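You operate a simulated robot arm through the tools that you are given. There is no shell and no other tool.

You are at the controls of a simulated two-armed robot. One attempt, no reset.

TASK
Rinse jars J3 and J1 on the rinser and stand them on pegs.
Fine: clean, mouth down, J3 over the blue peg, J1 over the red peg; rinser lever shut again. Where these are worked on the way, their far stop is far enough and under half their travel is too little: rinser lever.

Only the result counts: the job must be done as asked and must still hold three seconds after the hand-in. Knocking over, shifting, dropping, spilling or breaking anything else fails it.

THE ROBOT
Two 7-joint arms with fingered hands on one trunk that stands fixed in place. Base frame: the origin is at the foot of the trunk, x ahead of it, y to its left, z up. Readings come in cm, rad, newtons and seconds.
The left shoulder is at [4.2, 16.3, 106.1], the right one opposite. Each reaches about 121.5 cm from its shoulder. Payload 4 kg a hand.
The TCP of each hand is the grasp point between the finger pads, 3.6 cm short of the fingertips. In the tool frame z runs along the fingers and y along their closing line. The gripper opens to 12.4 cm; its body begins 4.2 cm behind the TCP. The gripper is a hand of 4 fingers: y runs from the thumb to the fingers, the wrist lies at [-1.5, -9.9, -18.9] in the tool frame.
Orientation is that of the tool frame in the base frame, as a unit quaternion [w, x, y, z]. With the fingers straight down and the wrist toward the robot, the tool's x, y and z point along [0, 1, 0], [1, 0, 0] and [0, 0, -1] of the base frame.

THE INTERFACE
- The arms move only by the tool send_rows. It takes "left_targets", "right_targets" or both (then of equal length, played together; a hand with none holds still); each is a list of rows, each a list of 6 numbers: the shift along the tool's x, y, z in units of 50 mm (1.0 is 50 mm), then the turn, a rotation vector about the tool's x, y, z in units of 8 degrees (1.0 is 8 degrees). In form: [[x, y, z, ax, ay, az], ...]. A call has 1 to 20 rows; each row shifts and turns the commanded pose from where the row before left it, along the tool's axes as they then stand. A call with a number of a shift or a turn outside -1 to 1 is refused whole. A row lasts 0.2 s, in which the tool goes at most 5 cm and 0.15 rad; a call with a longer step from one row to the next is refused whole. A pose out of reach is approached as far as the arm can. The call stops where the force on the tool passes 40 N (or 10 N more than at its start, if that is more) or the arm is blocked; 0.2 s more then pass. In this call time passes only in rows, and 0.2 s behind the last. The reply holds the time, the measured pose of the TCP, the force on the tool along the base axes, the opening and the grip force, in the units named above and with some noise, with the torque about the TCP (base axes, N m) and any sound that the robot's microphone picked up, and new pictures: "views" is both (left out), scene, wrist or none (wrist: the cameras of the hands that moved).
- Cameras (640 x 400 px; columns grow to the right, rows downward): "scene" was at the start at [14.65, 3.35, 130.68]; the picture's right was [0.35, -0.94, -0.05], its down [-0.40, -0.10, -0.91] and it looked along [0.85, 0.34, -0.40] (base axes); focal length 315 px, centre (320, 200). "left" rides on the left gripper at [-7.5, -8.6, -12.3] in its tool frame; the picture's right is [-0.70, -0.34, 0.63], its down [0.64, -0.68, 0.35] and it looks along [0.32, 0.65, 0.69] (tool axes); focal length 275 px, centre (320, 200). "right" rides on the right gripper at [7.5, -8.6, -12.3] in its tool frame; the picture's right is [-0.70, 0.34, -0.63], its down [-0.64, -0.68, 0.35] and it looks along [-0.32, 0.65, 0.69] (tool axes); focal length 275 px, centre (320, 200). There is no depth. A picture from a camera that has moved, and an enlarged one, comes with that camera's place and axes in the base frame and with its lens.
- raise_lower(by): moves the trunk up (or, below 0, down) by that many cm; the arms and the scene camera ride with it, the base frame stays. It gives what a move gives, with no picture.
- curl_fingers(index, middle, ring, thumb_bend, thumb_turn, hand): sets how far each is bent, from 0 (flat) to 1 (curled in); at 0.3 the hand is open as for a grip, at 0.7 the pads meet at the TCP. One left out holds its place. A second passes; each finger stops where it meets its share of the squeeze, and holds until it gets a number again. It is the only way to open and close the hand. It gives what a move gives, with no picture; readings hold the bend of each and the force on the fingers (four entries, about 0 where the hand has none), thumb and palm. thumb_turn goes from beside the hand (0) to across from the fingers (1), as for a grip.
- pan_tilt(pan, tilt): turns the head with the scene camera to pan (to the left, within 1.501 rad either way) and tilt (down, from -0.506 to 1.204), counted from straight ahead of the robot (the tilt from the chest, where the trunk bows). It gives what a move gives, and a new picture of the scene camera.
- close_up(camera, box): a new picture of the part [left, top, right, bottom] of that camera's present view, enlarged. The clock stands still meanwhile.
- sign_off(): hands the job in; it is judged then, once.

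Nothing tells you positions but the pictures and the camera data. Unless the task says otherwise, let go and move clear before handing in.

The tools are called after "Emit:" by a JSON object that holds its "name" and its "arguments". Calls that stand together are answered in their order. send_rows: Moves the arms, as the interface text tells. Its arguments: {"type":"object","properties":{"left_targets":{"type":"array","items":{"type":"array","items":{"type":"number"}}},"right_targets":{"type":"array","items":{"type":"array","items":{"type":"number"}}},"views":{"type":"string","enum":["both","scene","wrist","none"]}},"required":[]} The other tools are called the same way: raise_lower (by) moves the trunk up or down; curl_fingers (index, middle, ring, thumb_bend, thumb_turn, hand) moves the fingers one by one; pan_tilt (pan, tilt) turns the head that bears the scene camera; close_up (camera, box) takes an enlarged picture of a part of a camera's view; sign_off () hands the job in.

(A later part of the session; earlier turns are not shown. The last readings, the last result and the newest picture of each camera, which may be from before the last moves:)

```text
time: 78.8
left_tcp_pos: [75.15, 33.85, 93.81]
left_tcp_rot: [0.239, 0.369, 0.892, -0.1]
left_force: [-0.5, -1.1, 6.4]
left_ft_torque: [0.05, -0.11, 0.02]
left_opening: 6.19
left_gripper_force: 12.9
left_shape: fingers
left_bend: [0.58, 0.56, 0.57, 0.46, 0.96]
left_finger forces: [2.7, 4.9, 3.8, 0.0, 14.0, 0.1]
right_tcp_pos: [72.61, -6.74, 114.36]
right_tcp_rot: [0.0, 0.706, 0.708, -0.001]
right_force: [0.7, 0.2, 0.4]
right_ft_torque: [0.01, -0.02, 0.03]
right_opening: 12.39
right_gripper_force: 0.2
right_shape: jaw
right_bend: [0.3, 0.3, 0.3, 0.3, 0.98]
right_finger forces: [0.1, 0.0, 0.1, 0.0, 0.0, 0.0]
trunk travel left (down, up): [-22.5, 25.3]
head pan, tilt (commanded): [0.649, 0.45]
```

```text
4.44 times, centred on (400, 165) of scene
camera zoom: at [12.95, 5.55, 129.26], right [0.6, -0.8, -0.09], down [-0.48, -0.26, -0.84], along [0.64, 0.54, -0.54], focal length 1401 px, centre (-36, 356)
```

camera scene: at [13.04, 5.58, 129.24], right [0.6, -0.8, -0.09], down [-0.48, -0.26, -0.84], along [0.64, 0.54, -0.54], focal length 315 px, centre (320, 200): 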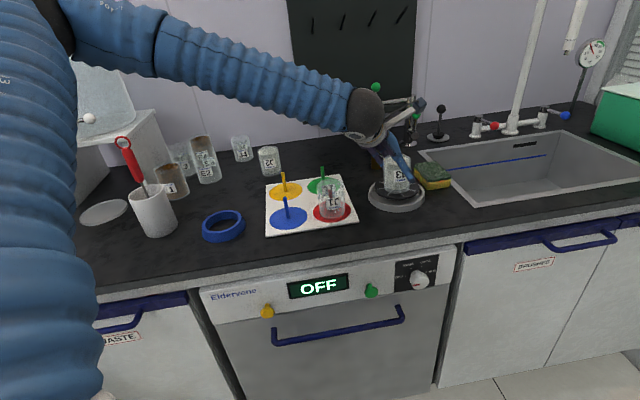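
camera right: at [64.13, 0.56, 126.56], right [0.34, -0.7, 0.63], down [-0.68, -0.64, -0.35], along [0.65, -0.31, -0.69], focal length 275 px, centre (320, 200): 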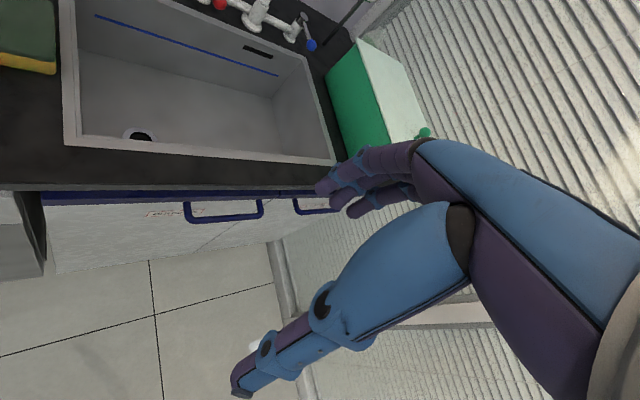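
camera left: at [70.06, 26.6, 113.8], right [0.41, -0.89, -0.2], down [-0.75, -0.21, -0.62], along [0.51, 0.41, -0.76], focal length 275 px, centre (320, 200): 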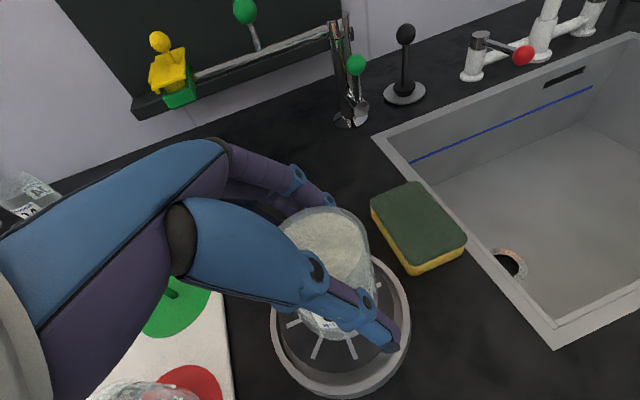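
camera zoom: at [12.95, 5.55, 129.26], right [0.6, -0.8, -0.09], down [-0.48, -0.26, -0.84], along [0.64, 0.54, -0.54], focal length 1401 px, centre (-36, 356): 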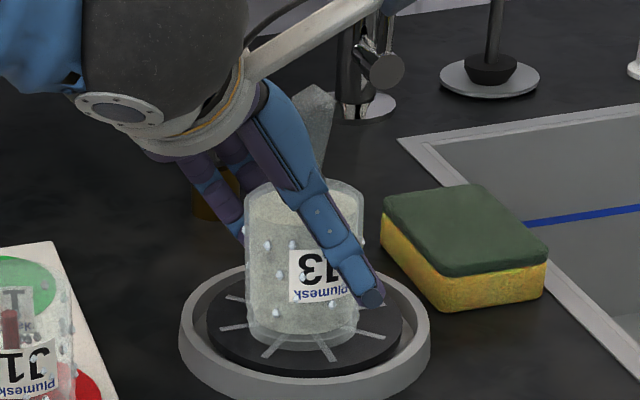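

The spray has started inside J3. I'll hold it pressed for several seconds.

Emit:
{"name": "send_rows", "arguments": {"left_targets": [[0.02, 0, 0.035, 0, 0, 0], [0, 0, 0, 0, 0, 0], [0, 0, 0, 0, 0, 0], [0, 0, 0, 0, 0, 0], [0, 0, 0, 0, 0, 0], [0, 0, 0, 0, 0, 0], [0, 0, 0, 0, 0, 0], [0, 0, 0, 0, 0, 0], [0, 0, 0, 0, 0, 0], [0, 0, 0, 0, 0, 0], [0, 0, 0, 0, 0, 0], [0, 0, 0, 0, 0, 0], [0, 0, 0, 0, 0, 0], [0, 0, 0, 0, 0, 0], [0, 0, 0, 0, 0, 0]], "views": "both"}}

Emit:
{"name": "close_up", "arguments": {"camera": "scene", "box": [360, 120, 440, 210]}}

Emit:
{"name": "close_up", "arguments": {"camera": "left", "box": [240, 180, 480, 400]}}

```text
time: 82.0
left_tcp_pos: [75.14, 33.91, 93.61]
left_tcp_rot: [0.24, 0.369, 0.892, -0.098]
left_force: [-0.9, -2.6, 16.9]
left_ft_torque: [0.05, -0.26, -0.04]
left_opening: 6.26
left_gripper_force: 13.7
left_shape: fingers
left_bend: [0.58, 0.56, 0.57, 0.46, 0.96]
left_finger forces: [2.5, 5.2, 3.7, 0.0, 16.3, 0.1]
right_tcp_pos: [72.69, -6.83, 114.5]
right_tcp_rot: [0.0, 0.707, 0.707, 0.0]
right_force: [-0.3, 0.4, 0.4]
right_ft_torque: [0.03, 0.07, 0.01]
right_opening: 12.35
right_gripper_force: 0.0
right_shape: jaw
right_bend: [0.3, 0.3, 0.3, 0.3, 0.98]
right_finger forces: [0.0, 0.0, 0.1, 0.1, 0.0, 0.0]
trunk travel left (down, up): [-22.5, 25.3]
head pan, tilt (commanded): [0.649, 0.45]
camera scene: at [12.88, 5.51, 129.27], right [0.6, -0.8, -0.09], down [-0.48, -0.26, -0.84], along [0.64, 0.54, -0.54], focal length 315 px, centre (320, 200)
camera left: at [69.27, 27.46, 107.88], right [0.41, -0.89, -0.2], down [-0.75, -0.21, -0.62], along [0.51, 0.41, -0.76], focal length 275 px, centre (320, 200)
```

scene: 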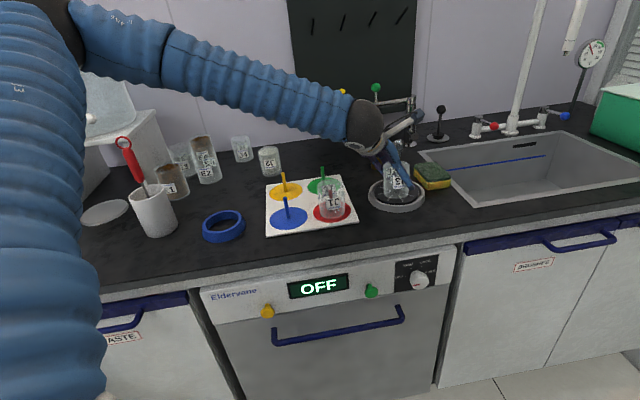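
left: 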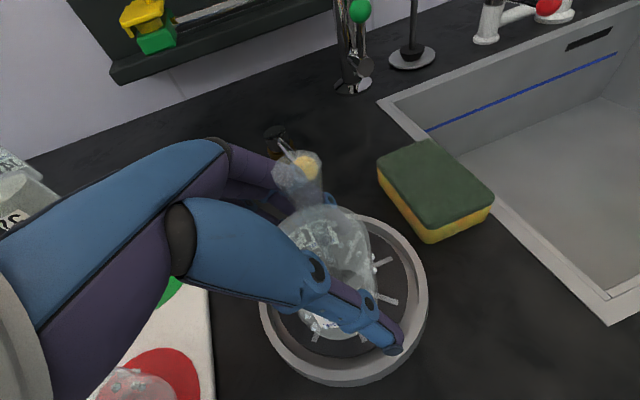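

```text
4.44 times, centred on (400, 165) of scene
camera zoom: at [12.88, 5.51, 129.27], right [0.6, -0.8, -0.09], down [-0.48, -0.26, -0.84], along [0.64, 0.54, -0.54], focal length 1401 px, centre (-36, 356)
```

zoom: 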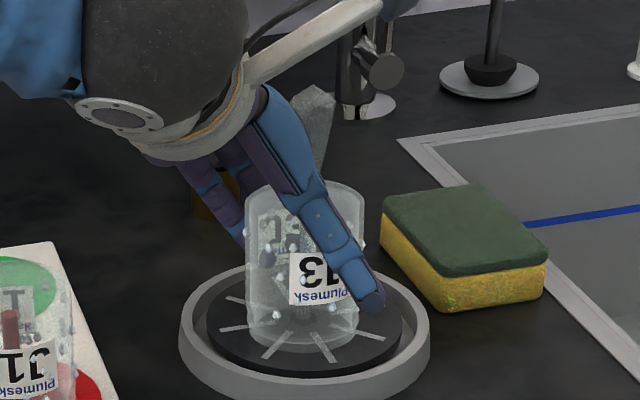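

```text
1.82 times, centred on (360, 290) of left
camera zoom: at [69.27, 27.46, 107.88], right [0.41, -0.89, -0.2], down [-0.75, -0.21, -0.62], along [0.51, 0.41, -0.76], focal length 500 px, centre (247, 36)
```

zoom: 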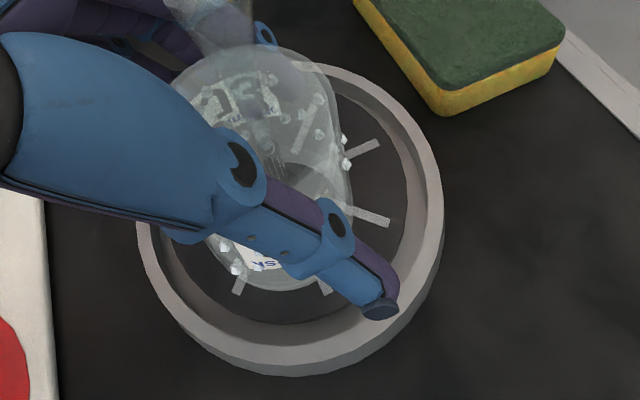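

J3 has cleared. I'll hold it a moment longer for good measure, then raise it slowly so that the disc shuts off the spray.

Emit:
{"name": "send_rows", "arguments": {"left_targets": [[0, 0, 0, 0, 0, 0], [0, 0, 0, 0, 0, 0], [0, 0, 0, 0, 0, 0], [0, 0, 0, 0, 0, 0], [0, 0, 0, 0, 0, 0], [0, 0, 0, 0, 0, 0], [0, 0, 0, 0, 0, 0], [0, 0, 0, 0, 0, 0], [0, 0, 0, 0, 0, 0], [0, 0, 0, 0, 0, 0], [-0.05, 0, -0.087, 0, 0, 0], [-0.05, 0, -0.087, 0, 0, 0], [-0.05, 0, -0.087, 0, 0, 0], [-0.05, 0, -0.087, 0, 0, 0]], "views": "none"}}

Emit:
{"name": "close_up", "arguments": {"camera": "scene", "box": [360, 120, 440, 210]}}

```text
time: 85.0
left_tcp_pos: [75.25, 33.85, 95.24]
left_tcp_rot: [0.239, 0.368, 0.893, -0.099]
left_force: [0.3, 0.2, -1.6]
left_ft_torque: [-0.02, -0.01, 0.05]
left_opening: 6.2
left_gripper_force: 11.1
left_shape: fingers
left_bend: [0.58, 0.56, 0.57, 0.46, 0.96]
left_finger forces: [2.8, 5.0, 3.7, 0.0, 11.7, 0.0]
right_tcp_pos: [72.61, -6.69, 114.29]
right_tcp_rot: [-0.001, 0.707, 0.708, 0.0]
right_force: [-0.1, -0.6, 0.4]
right_ft_torque: [0.0, 0.03, 0.01]
right_opening: 12.37
right_gripper_force: 0.1
right_shape: jaw
right_bend: [0.3, 0.3, 0.3, 0.3, 0.98]
right_finger forces: [0.1, 0.0, 0.0, 0.0, 0.0, 0.0]
trunk travel left (down, up): [-22.5, 25.3]
head pan, tilt (commanded): [0.649, 0.45]
```

```text
4.44 times, centred on (400, 165) of scene
camera zoom: at [13.02, 5.59, 129.23], right [0.6, -0.8, -0.09], down [-0.48, -0.26, -0.84], along [0.64, 0.54, -0.54], focal length 1401 px, centre (-36, 356)
```

zoom: 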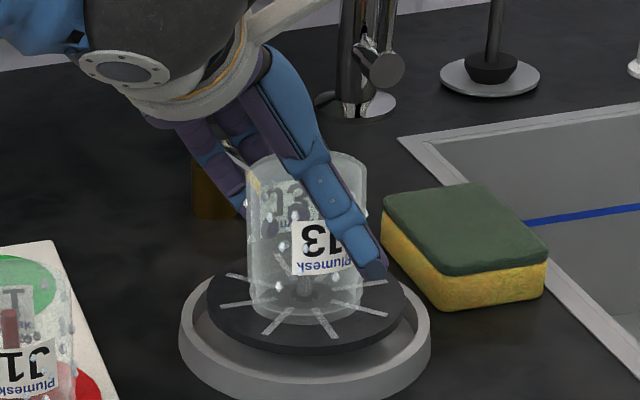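

Clean, and the spray has stopped. I'll lift J3 and carry it toward the blue peg at about (54.6, 50.8), passing above J1.

Emit:
{"name": "send_rows", "arguments": {"left_targets": [[-0.2, 0, -0.35, 0, 0, 0], [-0.35, 0, -0.6, 0, 0, 0], [-0.35, 0, -0.6, 0, 0, 0], [0.763, -0.099, -0.442, 0, 0, 0], [0.763, -0.099, -0.442, 0, 0, 0], [0.763, -0.099, -0.442, 0, 0, 0], [0.763, -0.099, -0.442, 0, 0, 0], [0.763, -0.099, -0.442, 0, 0, 0]], "views": "both"}}

Emit:
{"name": "close_up", "arguments": {"camera": "scene", "box": [240, 80, 380, 240]}}

```text
time: 86.8
left_tcp_pos: [57.92, 47.7, 104.53]
left_tcp_rot: [0.237, 0.369, 0.894, -0.098]
left_force: [0.4, -0.2, -3.4]
left_ft_torque: [-0.01, -0.05, -0.04]
left_opening: 6.19
left_gripper_force: 11.4
left_shape: fingers
left_bend: [0.58, 0.56, 0.57, 0.46, 0.96]
left_finger forces: [2.7, 5.1, 3.8, 0.0, 11.6, 0.1]
right_tcp_pos: [72.63, -6.69, 114.36]
right_tcp_rot: [0.001, 0.707, 0.707, -0.001]
right_force: [-0.4, -0.2, 0.8]
right_ft_torque: [0.08, -0.03, 0.02]
right_opening: 12.36
right_gripper_force: 0.0
right_shape: jaw
right_bend: [0.3, 0.3, 0.3, 0.3, 0.98]
right_finger forces: [0.0, 0.0, 0.0, 0.0, 0.0, 0.0]
trunk travel left (down, up): [-22.5, 25.3]
head pan, tilt (commanded): [0.649, 0.45]
camera scene: at [13.01, 5.72, 129.21], right [0.6, -0.8, -0.09], down [-0.48, -0.26, -0.84], along [0.64, 0.54, -0.54], focal length 315 px, centre (320, 200)
camera left: at [52.12, 41.26, 118.83], right [0.41, -0.89, -0.2], down [-0.76, -0.21, -0.62], along [0.51, 0.41, -0.76], focal length 275 px, centre (320, 200)
```

scene: 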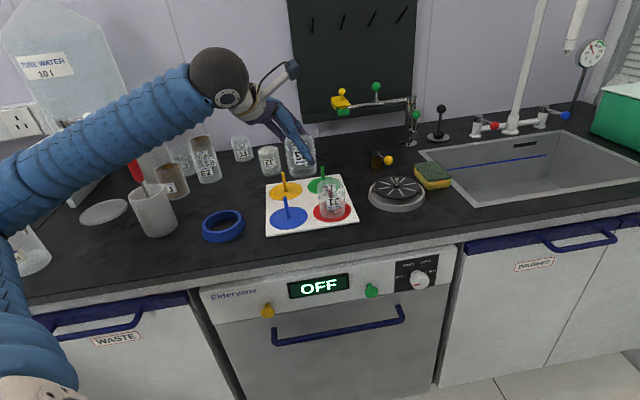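
left: 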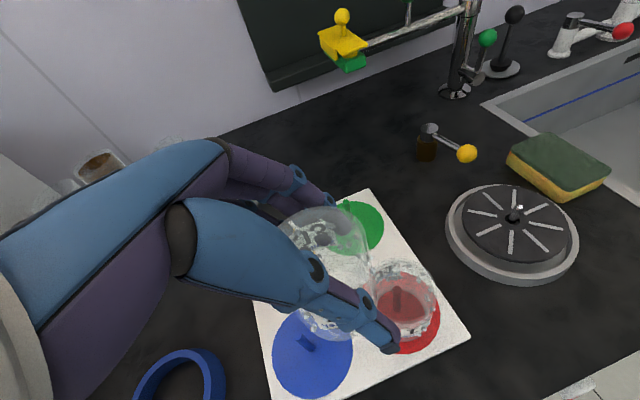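

```text
2.50 times, centred on (310, 160) of scene
camera zoom: at [13.01, 5.72, 129.21], right [0.6, -0.8, -0.09], down [-0.48, -0.26, -0.84], along [0.64, 0.54, -0.54], focal length 788 px, centre (345, 300)
```

zoom: 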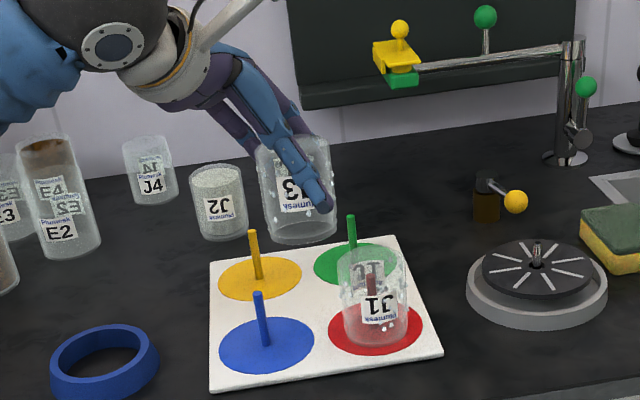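

I'll take a closer look at the blue peg from the wrist camera to pin its position.

Emit:
{"name": "close_up", "arguments": {"camera": "left", "box": [240, 290, 400, 400]}}

Emit:
{"name": "close_up", "arguments": {"camera": "left", "box": [240, 180, 460, 400]}}

```text
3.64 times, centred on (320, 345) of left
camera zoom: at [52.12, 41.26, 118.83], right [0.41, -0.89, -0.2], down [-0.76, -0.21, -0.62], along [0.51, 0.41, -0.76], focal length 1001 px, centre (320, -327)
```

zoom: 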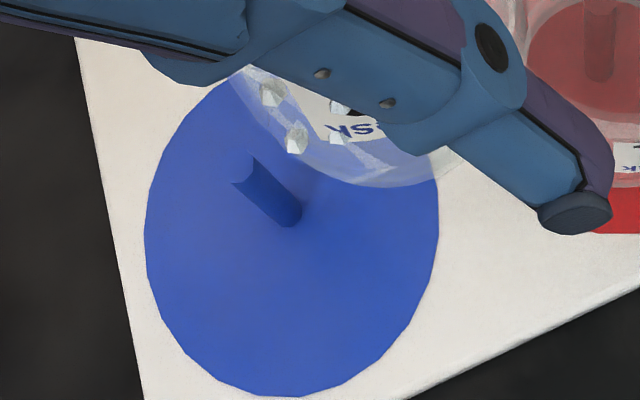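

```text
1.82 times, centred on (350, 290) of left
camera zoom: at [52.12, 41.26, 118.83], right [0.41, -0.89, -0.2], down [-0.76, -0.21, -0.62], along [0.51, 0.41, -0.76], focal length 500 px, centre (266, 36)
```

zoom: 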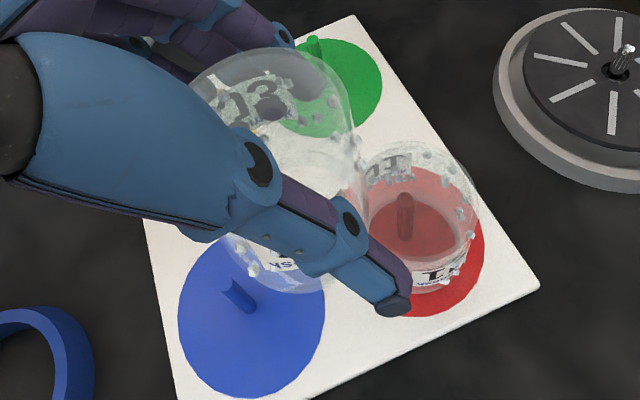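

The blue peg is at about (54.5, 50.9). I'll shift J3 about 4.9 cm left to be over it and lower to just above the peg tip.

Emit:
{"name": "send_rows", "arguments": {"left_targets": [[0.42, 0, -0.243, 0, 0, 0], [0.42, 0, -0.243, 0, 0, 0], [0.2, 0, 0.346, 0, 0, 0], [0.2, 0, 0.346, 0, 0, 0]], "views": "both"}}

Emit:
{"name": "close_up", "arguments": {"camera": "scene", "box": [240, 110, 370, 240]}}

Emit:
{"name": "close_up", "arguments": {"camera": "left", "box": [240, 180, 460, 400]}}

```text
time: 87.8
left_tcp_pos: [54.12, 50.71, 100.52]
left_tcp_rot: [0.237, 0.37, 0.893, -0.097]
left_force: [0.0, 0.6, -1.0]
left_ft_torque: [0.01, 0.01, 0.03]
left_opening: 6.15
left_gripper_force: 12.1
left_shape: fingers
left_bend: [0.58, 0.56, 0.57, 0.46, 0.96]
left_finger forces: [2.8, 5.0, 3.7, 0.0, 11.3, 0.1]
right_tcp_pos: [72.25, -7.15, 114.45]
right_tcp_rot: [0.0, 0.707, 0.708, 0.002]
right_force: [-0.8, -0.2, -0.5]
right_ft_torque: [0.01, -0.02, -0.01]
right_opening: 12.38
right_gripper_force: 0.0
right_shape: jaw
right_bend: [0.3, 0.3, 0.3, 0.3, 0.98]
right_finger forces: [0.0, 0.0, 0.0, 0.0, 0.0, 0.0]
trunk travel left (down, up): [-22.5, 25.3]
head pan, tilt (commanded): [0.649, 0.45]
camera scene: at [12.47, 4.95, 129.16], right [0.6, -0.79, -0.09], down [-0.48, -0.26, -0.84], along [0.64, 0.55, -0.54], focal length 315 px, centre (320, 200)
camera left: at [48.33, 44.34, 114.87], right [0.41, -0.89, -0.2], down [-0.76, -0.21, -0.62], along [0.51, 0.41, -0.76], focal length 275 px, centre (320, 200)
```

scene: 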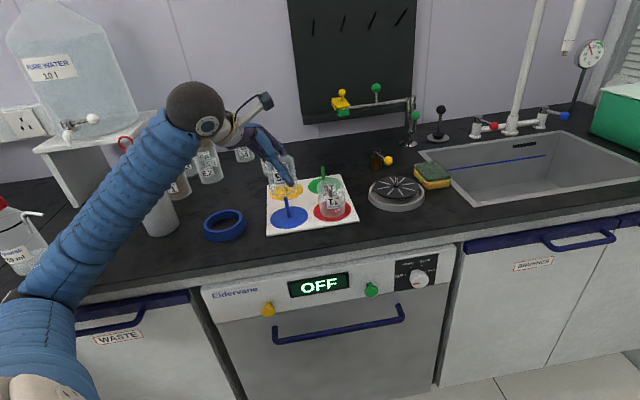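
left: 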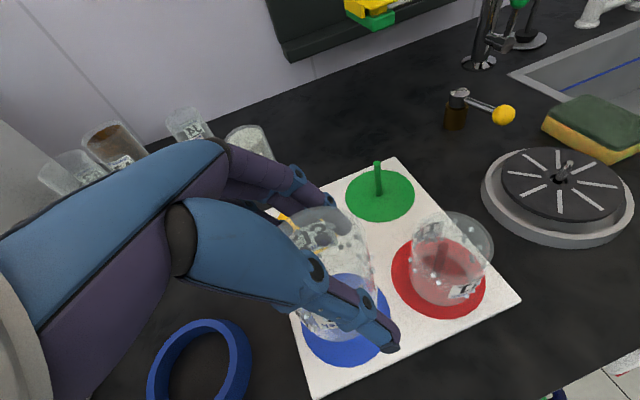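

```text
3.08 times, centred on (305, 175) of scene
camera zoom: at [12.47, 4.95, 129.16], right [0.6, -0.79, -0.09], down [-0.48, -0.26, -0.84], along [0.64, 0.55, -0.54], focal length 970 px, centre (366, 277)
```

zoom: 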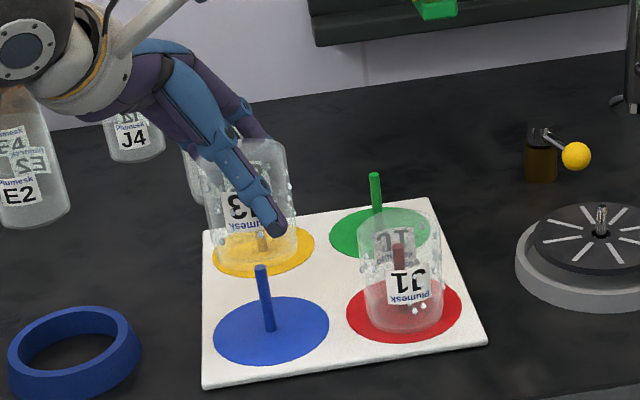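

```text
1.82 times, centred on (350, 290) of left
camera zoom: at [48.33, 44.34, 114.87], right [0.41, -0.89, -0.2], down [-0.76, -0.21, -0.62], along [0.51, 0.41, -0.76], focal length 500 px, centre (266, 36)
```

zoom: 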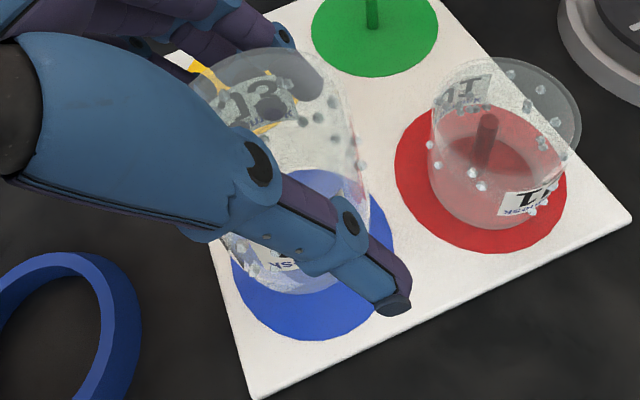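

J3 is about 1.2 cm too near the robot relative to the peg. I'll shift it back by that and lower it over the peg tip.

Emit:
{"name": "send_rows", "arguments": {"left_targets": [[0, 0.24, 0, 0, 0, 0], [0.15, 0, 0.26, 0, 0, 0], [0.15, 0, 0.26, 0, 0, 0]], "views": "scene"}}

Emit:
{"name": "close_up", "arguments": {"camera": "scene", "box": [240, 130, 350, 240]}}

Emit:
{"name": "close_up", "arguments": {"camera": "left", "box": [240, 180, 460, 400]}}

```text
time: 88.6
left_tcp_pos: [54.64, 50.97, 99.41]
left_tcp_rot: [0.239, 0.373, 0.893, -0.084]
left_force: [0.5, 0.7, -1.6]
left_ft_torque: [0.01, -0.01, 0.04]
left_opening: 6.13
left_gripper_force: 11.7
left_shape: fingers
left_bend: [0.58, 0.56, 0.57, 0.46, 0.96]
left_finger forces: [2.8, 4.9, 3.8, 0.1, 11.2, 0.0]
right_tcp_pos: [71.89, -8.12, 115.26]
right_tcp_rot: [-0.001, 0.707, 0.707, 0.008]
right_force: [-0.6, 0.2, -0.3]
right_ft_torque: [0.0, -0.06, -0.02]
right_opening: 12.36
right_gripper_force: 0.1
right_shape: jaw
right_bend: [0.3, 0.3, 0.3, 0.3, 0.98]
right_finger forces: [0.0, 0.0, 0.0, 0.1, 0.0, 0.0]
trunk travel left (down, up): [-22.5, 25.3]
head pan, tilt (commanded): [0.649, 0.45]
camera scene: at [12.23, 4.31, 129.7], right [0.6, -0.8, -0.1], down [-0.47, -0.25, -0.84], along [0.65, 0.55, -0.53], focal length 315 px, centre (320, 200)
```

scene: 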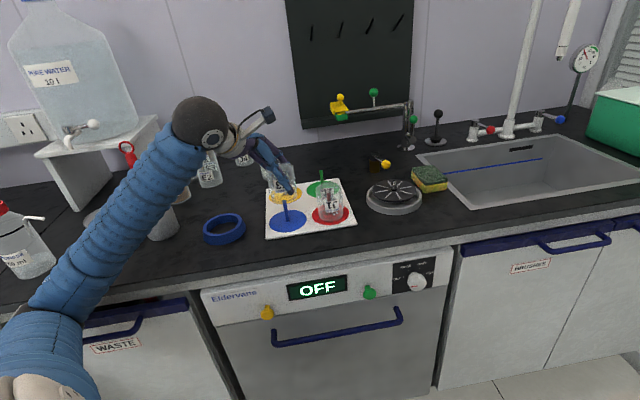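

```text
3.64 times, centred on (295, 185) of scene
camera zoom: at [12.23, 4.31, 129.7], right [0.6, -0.8, -0.1], down [-0.47, -0.25, -0.84], along [0.65, 0.55, -0.53], focal length 1146 px, centre (411, 254)
```

zoom: 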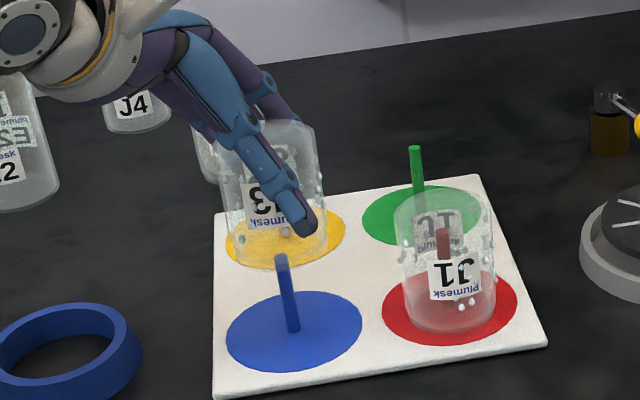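

```text
1.82 times, centred on (350, 290) of left
camera zoom: at [48.63, 44.13, 113.46], right [0.42, -0.88, -0.22], down [-0.75, -0.19, -0.64], along [0.52, 0.43, -0.74], focal length 500 px, centre (266, 36)
```

zoom: 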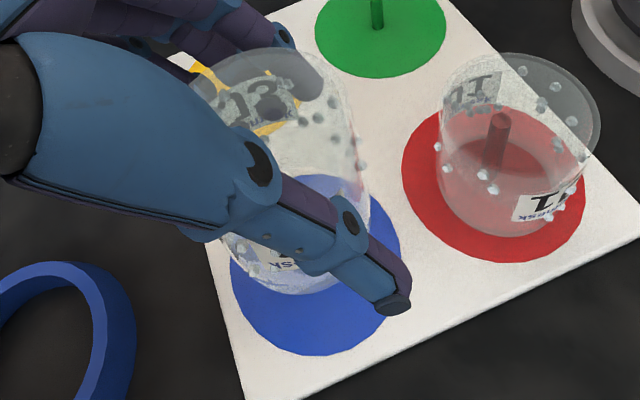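

Something is off: the head camera and the right hand shifted, so the left arm seems to be pressing against something and leaning the trunk. I'll back up a little and look at the left elbow.

Emit:
{"name": "send_rows", "arguments": {"left_targets": [[-0.2, 0, -0.346, 0, 0, 0], [-0.2, 0, -0.346, 0, 0, 0]], "views": "none"}}

Emit:
{"name": "pan_tilt", "arguments": {"pan": 1.2, "tilt": 0.7}}

```text
time: 89.2
left_tcp_pos: [54.51, 51.37, 100.81]
left_tcp_rot: [0.24, 0.369, 0.892, -0.104]
left_force: [0.7, 0.7, -0.8]
left_ft_torque: [0.0, 0.02, -0.03]
left_opening: 6.11
left_gripper_force: 11.1
left_shape: fingers
left_bend: [0.58, 0.56, 0.57, 0.46, 0.96]
left_finger forces: [2.7, 4.9, 3.8, 0.0, 11.2, 0.0]
right_tcp_pos: [71.76, -7.08, 114.39]
right_tcp_rot: [0.001, 0.707, 0.707, 0.003]
right_force: [0.2, 0.4, -0.9]
right_ft_torque: [0.02, 0.0, 0.0]
right_opening: 12.39
right_gripper_force: 0.0
right_shape: jaw
right_bend: [0.3, 0.3, 0.3, 0.3, 0.98]
right_finger forces: [0.1, 0.0, 0.0, 0.0, 0.1, 0.1]
trunk travel left (down, up): [-22.5, 25.3]
head pan, tilt (commanded): [0.649, 0.45]
```

```text
time: 90.2
left_tcp_pos: [54.53, 51.27, 100.83]
left_tcp_rot: [0.242, 0.369, 0.891, -0.107]
left_force: [0.9, 0.6, -1.8]
left_ft_torque: [0.0, 0.02, -0.01]
left_opening: 6.14
left_gripper_force: 10.9
left_shape: fingers
left_bend: [0.58, 0.56, 0.57, 0.46, 0.96]
left_finger forces: [2.8, 4.9, 3.7, 0.0, 11.2, 0.0]
right_tcp_pos: [71.67, -7.03, 114.99]
right_tcp_rot: [0.002, 0.707, 0.707, 0.004]
right_force: [-0.2, 0.0, -0.1]
right_ft_torque: [0.02, -0.03, 0.03]
right_opening: 12.39
right_gripper_force: 0.0
right_shape: jaw
right_bend: [0.3, 0.3, 0.3, 0.3, 0.98]
right_finger forces: [0.0, 0.1, 0.0, 0.1, 0.0, 0.0]
trunk travel left (down, up): [-22.5, 25.3]
head pan, tilt (commanded): [1.201, 0.7]
camera scene: at [7.13, 7.49, 127.74], right [0.93, -0.35, -0.14], down [-0.34, -0.6, -0.72], along [0.17, 0.72, -0.68], focal length 315 px, centre (320, 200)
```

scene: 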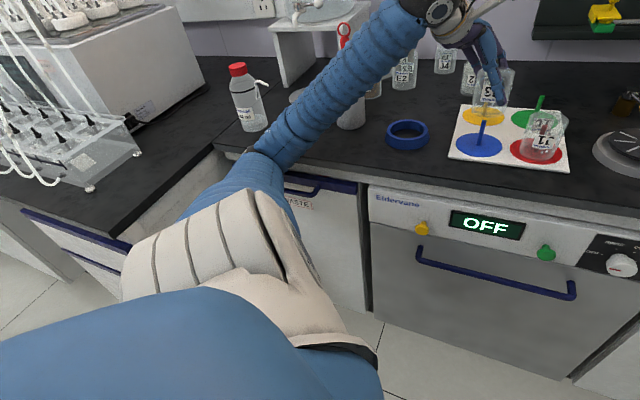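

I see it: the left elbow is down against the front edge of the counter. Raising the trunk will lift the shoulder and elbow clear; J3 just rises with it. I'll raise by 12 cm.

Emit:
{"name": "raise_lower", "arguments": {"by": 12}}

Emit:
{"name": "close_up", "arguments": {"camera": "scene", "box": [0, 0, 640, 400]}}

```text
time: 91.7
left_tcp_pos: [55.33, 52.07, 113.43]
left_tcp_rot: [0.238, 0.368, 0.893, -0.1]
left_force: [1.0, 0.1, -1.6]
left_ft_torque: [0.0, 0.01, 0.03]
left_opening: 6.11
left_gripper_force: 11.4
left_shape: fingers
left_bend: [0.58, 0.56, 0.57, 0.46, 0.96]
left_finger forces: [2.8, 5.1, 3.9, 0.0, 11.3, 0.0]
right_tcp_pos: [72.77, -6.7, 126.33]
right_tcp_rot: [-0.001, 0.706, 0.708, -0.001]
right_force: [0.4, 0.2, -0.3]
right_ft_torque: [0.03, 0.02, 0.0]
right_opening: 12.39
right_gripper_force: 0.0
right_shape: jaw
right_bend: [0.3, 0.3, 0.3, 0.3, 0.98]
right_finger forces: [0.0, 0.0, 0.0, 0.0, 0.0, 0.0]
trunk travel left (down, up): [-34.5, 13.3]
head pan, tilt (commanded): [1.201, 0.7]
```

```text
1.00 times, centred on (320, 200) of scene (not enlarged: the box is as wide or as high as the picture)
camera zoom: at [3.98, 8.04, 140.6], right [0.93, -0.36, -0.04], down [-0.27, -0.6, -0.75], along [0.25, 0.71, -0.66], focal length 315 px, centre (320, 200)
```

zoom: 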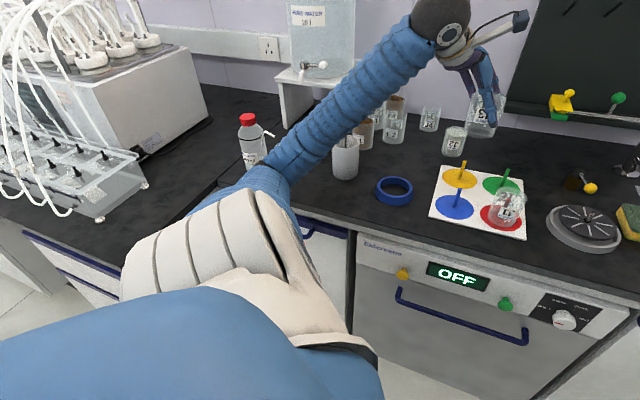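

The trunk is no longer leaning. I'll turn the head back to the board to line up J3 with the blue peg again.

Emit:
{"name": "pan_tilt", "arguments": {"pan": 0.7, "tilt": 0.6}}

Emit:
{"name": "close_up", "arguments": {"camera": "scene", "box": [220, 80, 380, 240]}}

Emit:
{"name": "close_up", "arguments": {"camera": "left", "box": [200, 160, 460, 400]}}

```text
time: 92.6
left_tcp_pos: [55.37, 51.98, 113.52]
left_tcp_rot: [0.24, 0.369, 0.893, -0.1]
left_force: [-0.1, -1.1, -0.9]
left_ft_torque: [0.01, 0.02, -0.02]
left_opening: 6.15
left_gripper_force: 11.5
left_shape: fingers
left_bend: [0.58, 0.56, 0.57, 0.46, 0.96]
left_finger forces: [2.9, 4.9, 3.8, 0.0, 11.3, 0.0]
right_tcp_pos: [72.67, -6.93, 126.41]
right_tcp_rot: [-0.001, 0.706, 0.708, -0.001]
right_force: [0.6, -1.0, 0.2]
right_ft_torque: [-0.02, -0.02, -0.01]
right_opening: 12.41
right_gripper_force: 0.1
right_shape: jaw
right_bend: [0.3, 0.3, 0.3, 0.3, 0.98]
right_finger forces: [0.0, 0.0, 0.0, 0.0, 0.0, 0.1]
trunk travel left (down, up): [-34.5, 13.3]
head pan, tilt (commanded): [0.7, 0.6]
camera scene: at [7.57, 5.75, 141.32], right [0.64, -0.76, -0.03], down [-0.47, -0.36, -0.81], along [0.6, 0.53, -0.59], focal length 315 px, centre (320, 200)
```

scene: 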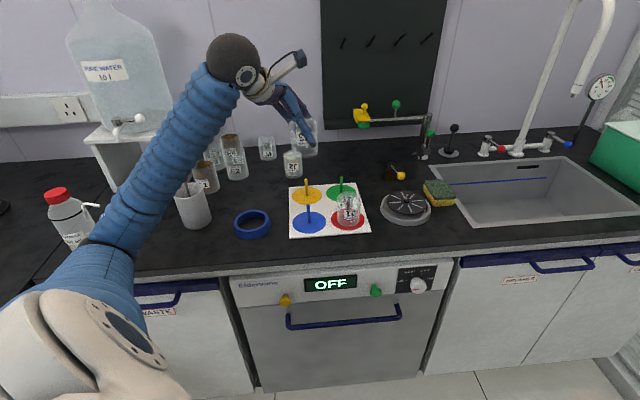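

```text
2.50 times, centred on (300, 160) of scene
camera zoom: at [7.57, 5.75, 141.32], right [0.64, -0.76, -0.03], down [-0.47, -0.36, -0.81], along [0.6, 0.53, -0.59], focal length 788 px, centre (370, 300)
```

zoom: 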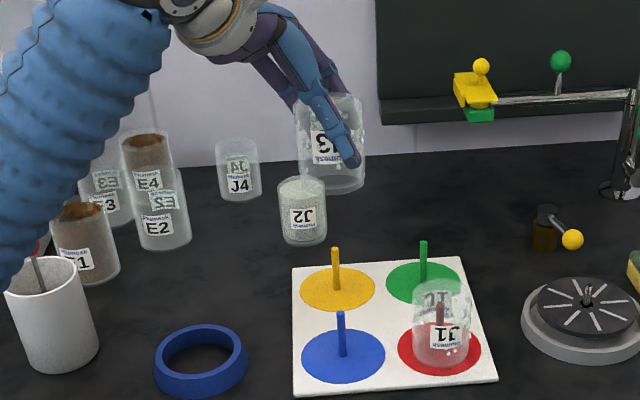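

```text
1.67 times, centred on (330, 280) of left
camera zoom: at [49.47, 45.57, 127.82], right [0.41, -0.89, -0.2], down [-0.75, -0.21, -0.62], along [0.51, 0.41, -0.76], focal length 459 px, centre (303, 67)
```

zoom: 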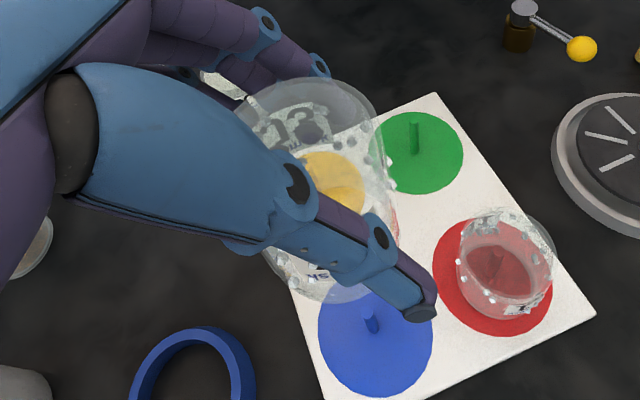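

The blue peg is confirmed at about (54.6, 50.9). I'll lower J3 to just above the peg tip, watching for any renewed lean.

Emit:
{"name": "send_rows", "arguments": {"left_targets": [[0.315, -0.023, 0.56, 0, 0, 0], [0.315, -0.023, 0.56, 0, 0, 0], [0.315, -0.023, 0.56, 0, 0, 0], [0.315, -0.023, 0.56, 0, 0, 0]], "views": "both"}}

Emit:
{"name": "close_up", "arguments": {"camera": "scene", "box": [250, 120, 380, 250]}}

Emit:
{"name": "close_up", "arguments": {"camera": "left", "box": [200, 160, 460, 400]}}

```text
time: 93.6
left_tcp_pos: [54.79, 51.4, 100.61]
left_tcp_rot: [0.239, 0.37, 0.892, -0.099]
left_force: [0.1, 0.2, -1.0]
left_ft_torque: [0.0, 0.01, -0.02]
left_opening: 6.12
left_gripper_force: 11.3
left_shape: fingers
left_bend: [0.58, 0.56, 0.57, 0.46, 0.96]
left_finger forces: [2.8, 4.8, 3.7, 0.0, 11.0, 0.0]
right_tcp_pos: [72.66, -6.84, 126.43]
right_tcp_rot: [-0.001, 0.707, 0.707, -0.001]
right_force: [0.2, -0.1, -0.3]
right_ft_torque: [-0.02, -0.01, 0.0]
right_opening: 12.4
right_gripper_force: 0.1
right_shape: jaw
right_bend: [0.3, 0.3, 0.3, 0.3, 0.98]
right_finger forces: [0.1, 0.0, 0.0, 0.0, 0.0, 0.1]
trunk travel left (down, up): [-34.5, 13.3]
head pan, tilt (commanded): [0.7, 0.6]
camera scene: at [7.55, 5.74, 141.32], right [0.64, -0.76, -0.03], down [-0.47, -0.36, -0.81], along [0.61, 0.53, -0.59], focal length 315 px, centre (320, 200)
camera left: at [49.01, 44.95, 114.92], right [0.41, -0.89, -0.2], down [-0.75, -0.21, -0.62], along [0.51, 0.41, -0.76], focal length 275 px, centre (320, 200)
```

scene: 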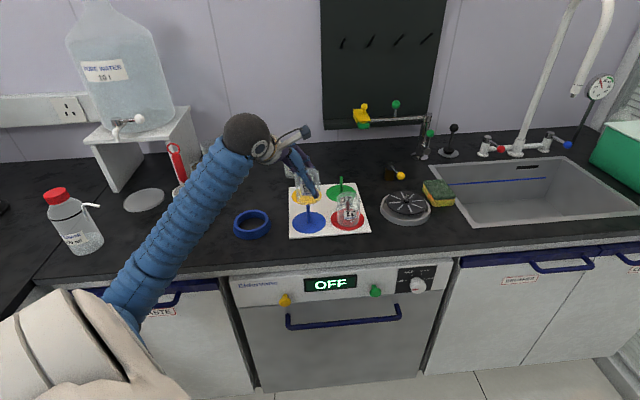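
left: 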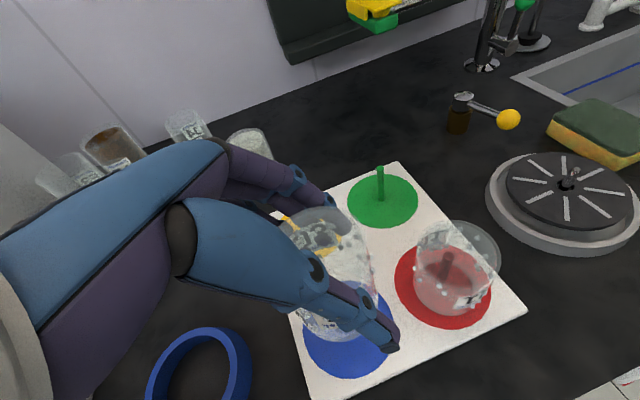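

```text
3.08 times, centred on (315, 185) of scene
camera zoom: at [7.55, 5.74, 141.32], right [0.64, -0.76, -0.03], down [-0.47, -0.36, -0.81], along [0.61, 0.53, -0.59], focal length 970 px, centre (335, 246)
```

zoom: 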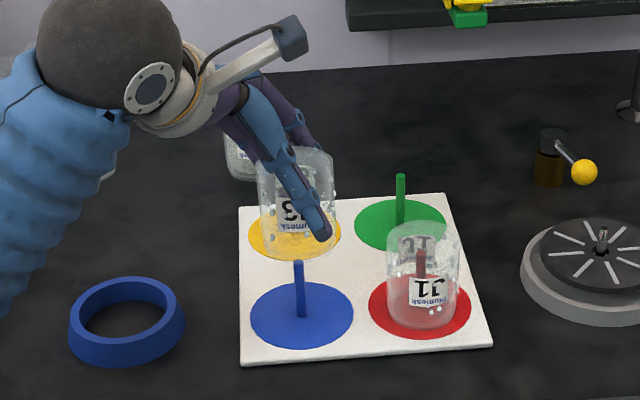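

```text
1.67 times, centred on (330, 280) of left
camera zoom: at [49.01, 44.95, 114.92], right [0.41, -0.89, -0.2], down [-0.75, -0.21, -0.62], along [0.51, 0.41, -0.76], focal length 459 px, centre (303, 67)
```

zoom: 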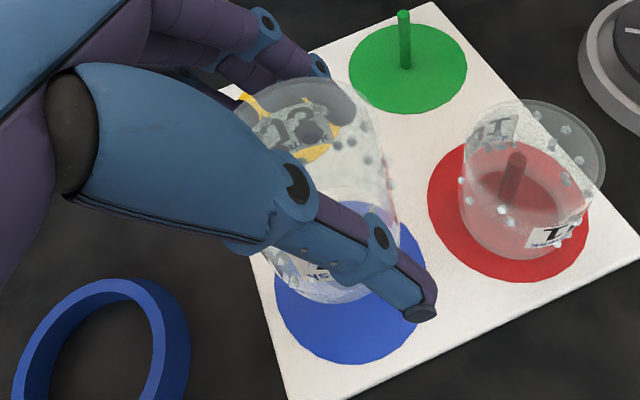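

J3's mouth is within about half a centimetre of the peg, and the trunk is steady. I'll lower it over the peg to just above the board.

Emit:
{"name": "send_rows", "arguments": {"left_targets": [[0.1, -0.08, 0.173, 0, 0, 0], [0.2, 0, 0.346, 0, 0, 0], [0.2, 0, 0.346, 0, 0, 0], [0.15, 0, 0.26, 0, 0, 0]], "views": "scene"}}

Emit:
{"name": "close_up", "arguments": {"camera": "scene", "box": [260, 150, 380, 250]}}

Emit:
{"name": "close_up", "arguments": {"camera": "left", "box": [200, 160, 460, 400]}}

```text
time: 94.6
left_tcp_pos: [54.71, 51.23, 94.22]
left_tcp_rot: [0.239, 0.369, 0.893, -0.099]
left_force: [0.2, 0.0, -1.1]
left_ft_torque: [0.02, 0.01, -0.04]
left_opening: 6.13
left_gripper_force: 11.1
left_shape: fingers
left_bend: [0.58, 0.56, 0.57, 0.46, 0.96]
left_finger forces: [2.7, 4.9, 3.7, 0.1, 10.9, 0.0]
right_tcp_pos: [72.72, -6.8, 126.48]
right_tcp_rot: [-0.001, 0.707, 0.707, 0.0]
right_force: [0.5, -0.2, -1.0]
right_ft_torque: [-0.01, -0.01, -0.01]
right_opening: 12.36
right_gripper_force: 0.1
right_shape: jaw
right_bend: [0.3, 0.3, 0.3, 0.3, 0.98]
right_finger forces: [0.1, 0.1, 0.0, 0.0, 0.0, 0.1]
trunk travel left (down, up): [-34.5, 13.3]
head pan, tilt (commanded): [0.7, 0.6]
camera scene: at [7.55, 5.73, 141.32], right [0.64, -0.76, -0.03], down [-0.47, -0.36, -0.81], along [0.61, 0.53, -0.59], focal length 315 px, centre (320, 200)
```

scene: 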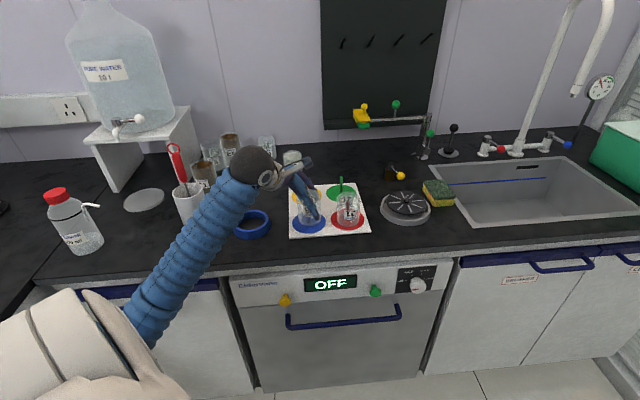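

```text
4.00 times, centred on (320, 200) of scene
camera zoom: at [7.55, 5.73, 141.32], right [0.64, -0.76, -0.03], down [-0.47, -0.36, -0.81], along [0.61, 0.53, -0.59], focal length 1261 px, centre (320, 200)
```

zoom: 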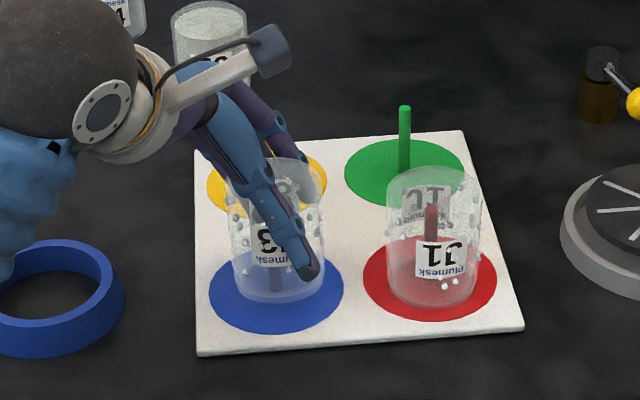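

```text
1.67 times, centred on (330, 280) of left
camera zoom: at [48.88, 44.77, 108.46], right [0.41, -0.89, -0.2], down [-0.75, -0.21, -0.62], along [0.51, 0.41, -0.76], focal length 459 px, centre (303, 67)
```

zoom: 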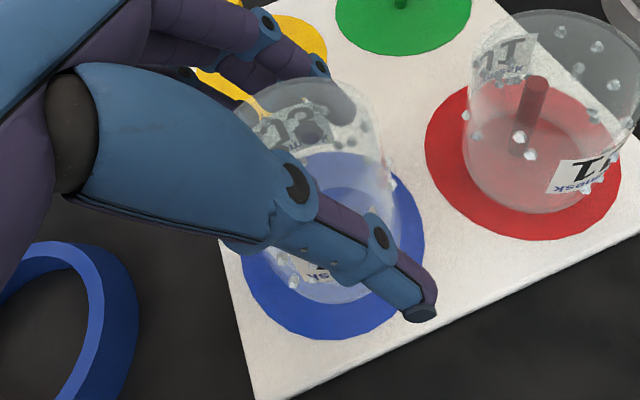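

The peg is inside J3. I'll lower the last centimetre or so gently until it rests on the board.

Emit:
{"name": "send_rows", "arguments": {"left_targets": [[0.03, 0, 0.052, 0, 0, 0], [0.03, 0, 0.052, 0, 0, 0], [0.03, 0, 0.052, 0, 0, 0], [0.03, 0, 0.052, 0, 0, 0]], "views": "none"}}

Emit:
{"name": "close_up", "arguments": {"camera": "scene", "box": [260, 150, 380, 250]}}

```text
time: 95.6
left_tcp_pos: [54.64, 51.3, 93.11]
left_tcp_rot: [0.239, 0.369, 0.893, -0.099]
left_force: [-0.4, 0.5, 1.8]
left_ft_torque: [0.03, -0.05, 0.01]
left_opening: 6.1
left_gripper_force: 11.7
left_shape: fingers
left_bend: [0.58, 0.56, 0.57, 0.46, 0.96]
left_finger forces: [2.7, 4.9, 3.8, 0.1, 11.6, 0.1]
right_tcp_pos: [72.48, -7.02, 126.42]
right_tcp_rot: [0.0, 0.707, 0.707, 0.0]
right_force: [0.1, -0.4, 0.1]
right_ft_torque: [-0.01, 0.01, 0.02]
right_opening: 12.37
right_gripper_force: 0.0
right_shape: jaw
right_bend: [0.3, 0.3, 0.3, 0.3, 0.98]
right_finger forces: [0.1, 0.0, 0.0, 0.0, 0.0, 0.0]
trunk travel left (down, up): [-34.5, 13.3]
head pan, tilt (commanded): [0.7, 0.6]
```

```text
4.00 times, centred on (320, 200) of scene
camera zoom: at [7.52, 5.69, 141.33], right [0.64, -0.76, -0.03], down [-0.47, -0.36, -0.81], along [0.61, 0.53, -0.59], focal length 1261 px, centre (320, 200)
```

zoom: 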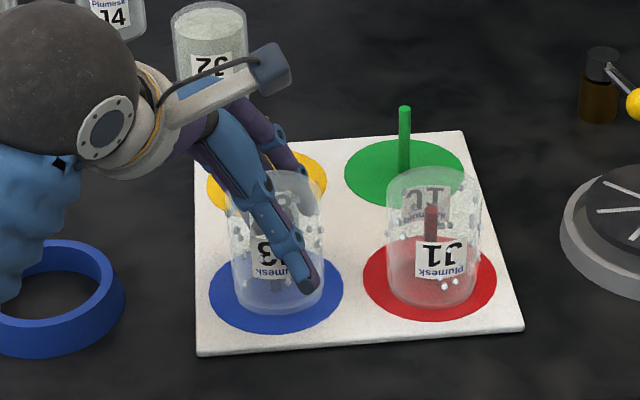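

J3 is just touching the board over the blue peg. I'll open the hand in stages.

Emit:
{"name": "curl_fingers", "arguments": {"hand": "left", "index": 0.52, "middle": 0.5, "ring": 0.5, "thumb_bend": 0.42}}

Emit:
{"name": "curl_fingers", "arguments": {"hand": "left", "index": 0.35, "middle": 0.35, "ring": 0.35, "thumb_bend": 0.3}}

Emit:
{"name": "close_up", "arguments": {"camera": "scene", "box": [260, 150, 380, 250]}}

Emit:
{"name": "close_up", "arguments": {"camera": "left", "box": [200, 160, 460, 400]}}

```text
time: 96.6
left_tcp_pos: [54.68, 51.29, 92.99]
left_tcp_rot: [0.24, 0.37, 0.892, -0.098]
left_force: [0.6, -0.6, -0.1]
left_ft_torque: [-0.05, 0.0, -0.02]
left_opening: 7.12
left_gripper_force: 0.1
left_shape: fingers
left_bend: [0.52, 0.5, 0.5, 0.42, 0.97]
left_finger forces: [0.1, 0.0, 0.0, 0.0, 0.2, 0.1]
right_tcp_pos: [72.53, -6.93, 126.43]
right_tcp_rot: [0.001, 0.707, 0.708, 0.001]
right_force: [-0.3, -0.3, -0.2]
right_ft_torque: [0.01, -0.01, 0.01]
right_opening: 12.39
right_gripper_force: 0.0
right_shape: jaw
right_bend: [0.3, 0.3, 0.3, 0.3, 0.98]
right_finger forces: [0.0, 0.0, 0.1, 0.0, 0.0, 0.0]
trunk travel left (down, up): [-34.5, 13.3]
head pan, tilt (commanded): [0.7, 0.6]
```

```text
time: 97.6
left_tcp_pos: [54.74, 51.19, 92.96]
left_tcp_rot: [0.24, 0.37, 0.892, -0.099]
left_force: [-0.2, 0.6, -0.1]
left_ft_torque: [-0.01, 0.0, 0.03]
left_opening: 11.52
left_gripper_force: 0.0
left_shape: fingers
left_bend: [0.35, 0.35, 0.35, 0.3, 0.97]
left_finger forces: [0.0, 0.0, 0.0, 0.0, 0.1, 0.1]
right_tcp_pos: [72.69, -6.87, 126.5]
right_tcp_rot: [-0.001, 0.707, 0.707, 0.0]
right_force: [-0.4, -0.5, -0.3]
right_ft_torque: [0.03, -0.05, 0.03]
right_opening: 12.38
right_gripper_force: 0.2
right_shape: jaw
right_bend: [0.3, 0.3, 0.3, 0.3, 0.98]
right_finger forces: [0.0, 0.0, 0.0, 0.0, 0.1, 0.1]
trunk travel left (down, up): [-34.5, 13.3]
head pan, tilt (commanded): [0.7, 0.6]
```

```text
4.00 times, centred on (320, 200) of scene
camera zoom: at [7.54, 5.72, 141.32], right [0.64, -0.76, -0.03], down [-0.47, -0.36, -0.81], along [0.61, 0.53, -0.59], focal length 1261 px, centre (320, 200)
```

zoom: 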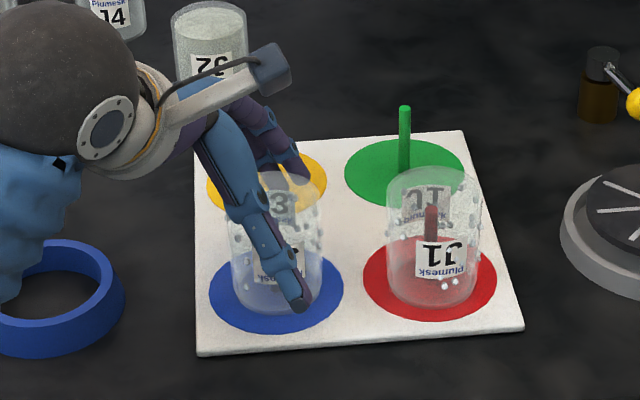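

```text
1.67 times, centred on (330, 280) of left
camera zoom: at [48.91, 44.87, 107.33], right [0.41, -0.89, -0.2], down [-0.75, -0.21, -0.62], along [0.51, 0.41, -0.76], focal length 459 px, centre (303, 67)
```

zoom: 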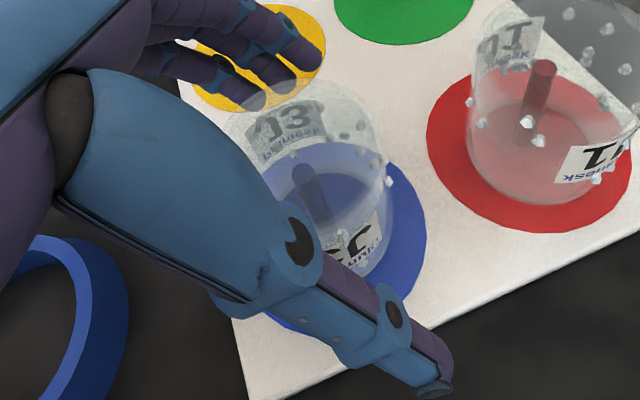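

J3 stands over the blue peg with the peg visible inside it. I'll withdraw the hand back along its own fingers' direction, then straight up.

Emit:
{"name": "send_rows", "arguments": {"left_targets": [[0, 0, -0.3, 0, 0, 0], [0, 0, -0.6, 0, 0, 0], [0, 0, -0.7, 0, 0, 0], [0, 0, -0.7, 0, 0, 0], [-0.3, 0, -0.52, 0, 0, 0]], "views": "both"}}

Emit:
{"name": "close_up", "arguments": {"camera": "scene", "box": [260, 140, 440, 250]}}

```text
time: 98.8
left_tcp_pos: [50.66, 55.52, 105.79]
left_tcp_rot: [0.239, 0.369, 0.893, -0.098]
left_force: [0.7, -0.1, 0.2]
left_ft_torque: [-0.01, 0.03, 0.02]
left_opening: 11.54
left_gripper_force: 0.0
left_shape: fingers
left_bend: [0.35, 0.35, 0.35, 0.3, 0.97]
left_finger forces: [0.0, 0.0, 0.0, 0.0, 0.1, 0.0]
right_tcp_pos: [72.66, -6.96, 126.45]
right_tcp_rot: [-0.001, 0.707, 0.707, -0.001]
right_force: [-0.4, 0.1, -0.8]
right_ft_torque: [-0.02, -0.03, 0.0]
right_opening: 12.41
right_gripper_force: 0.0
right_shape: jaw
right_bend: [0.3, 0.3, 0.3, 0.3, 0.98]
right_finger forces: [0.0, 0.0, 0.0, 0.0, 0.0, 0.0]
trunk travel left (down, up): [-34.5, 13.3]
head pan, tilt (commanded): [0.7, 0.6]
camera scene: at [7.58, 5.68, 141.32], right [0.64, -0.76, -0.03], down [-0.47, -0.36, -0.81], along [0.61, 0.53, -0.59], focal length 315 px, centre (320, 200)
camera left: at [44.89, 49.08, 120.11], right [0.41, -0.89, -0.2], down [-0.75, -0.21, -0.62], along [0.51, 0.41, -0.76], focal length 275 px, centre (320, 200)
```

scene: 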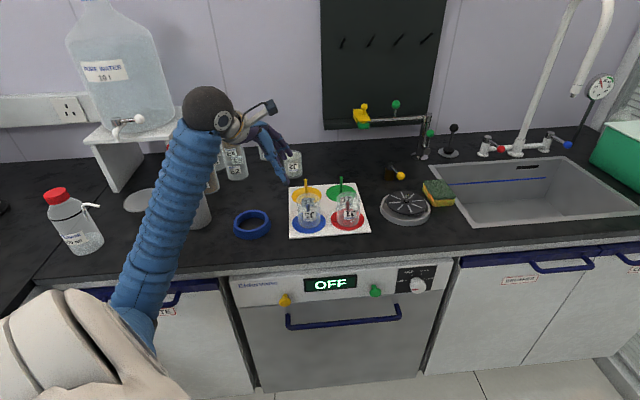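
left: 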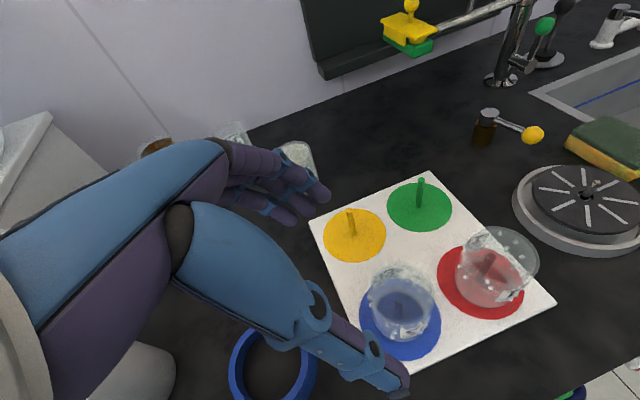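

```text
3.56 times, centred on (350, 195) of scene
camera zoom: at [7.58, 5.68, 141.32], right [0.64, -0.76, -0.03], down [-0.47, -0.36, -0.81], along [0.61, 0.53, -0.59], focal length 1121 px, centre (213, 218)
```

zoom: 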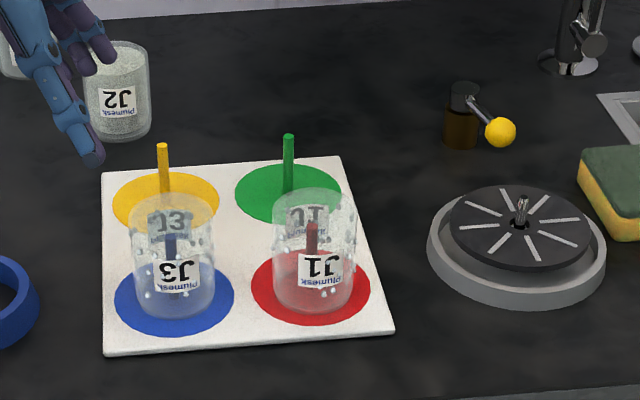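

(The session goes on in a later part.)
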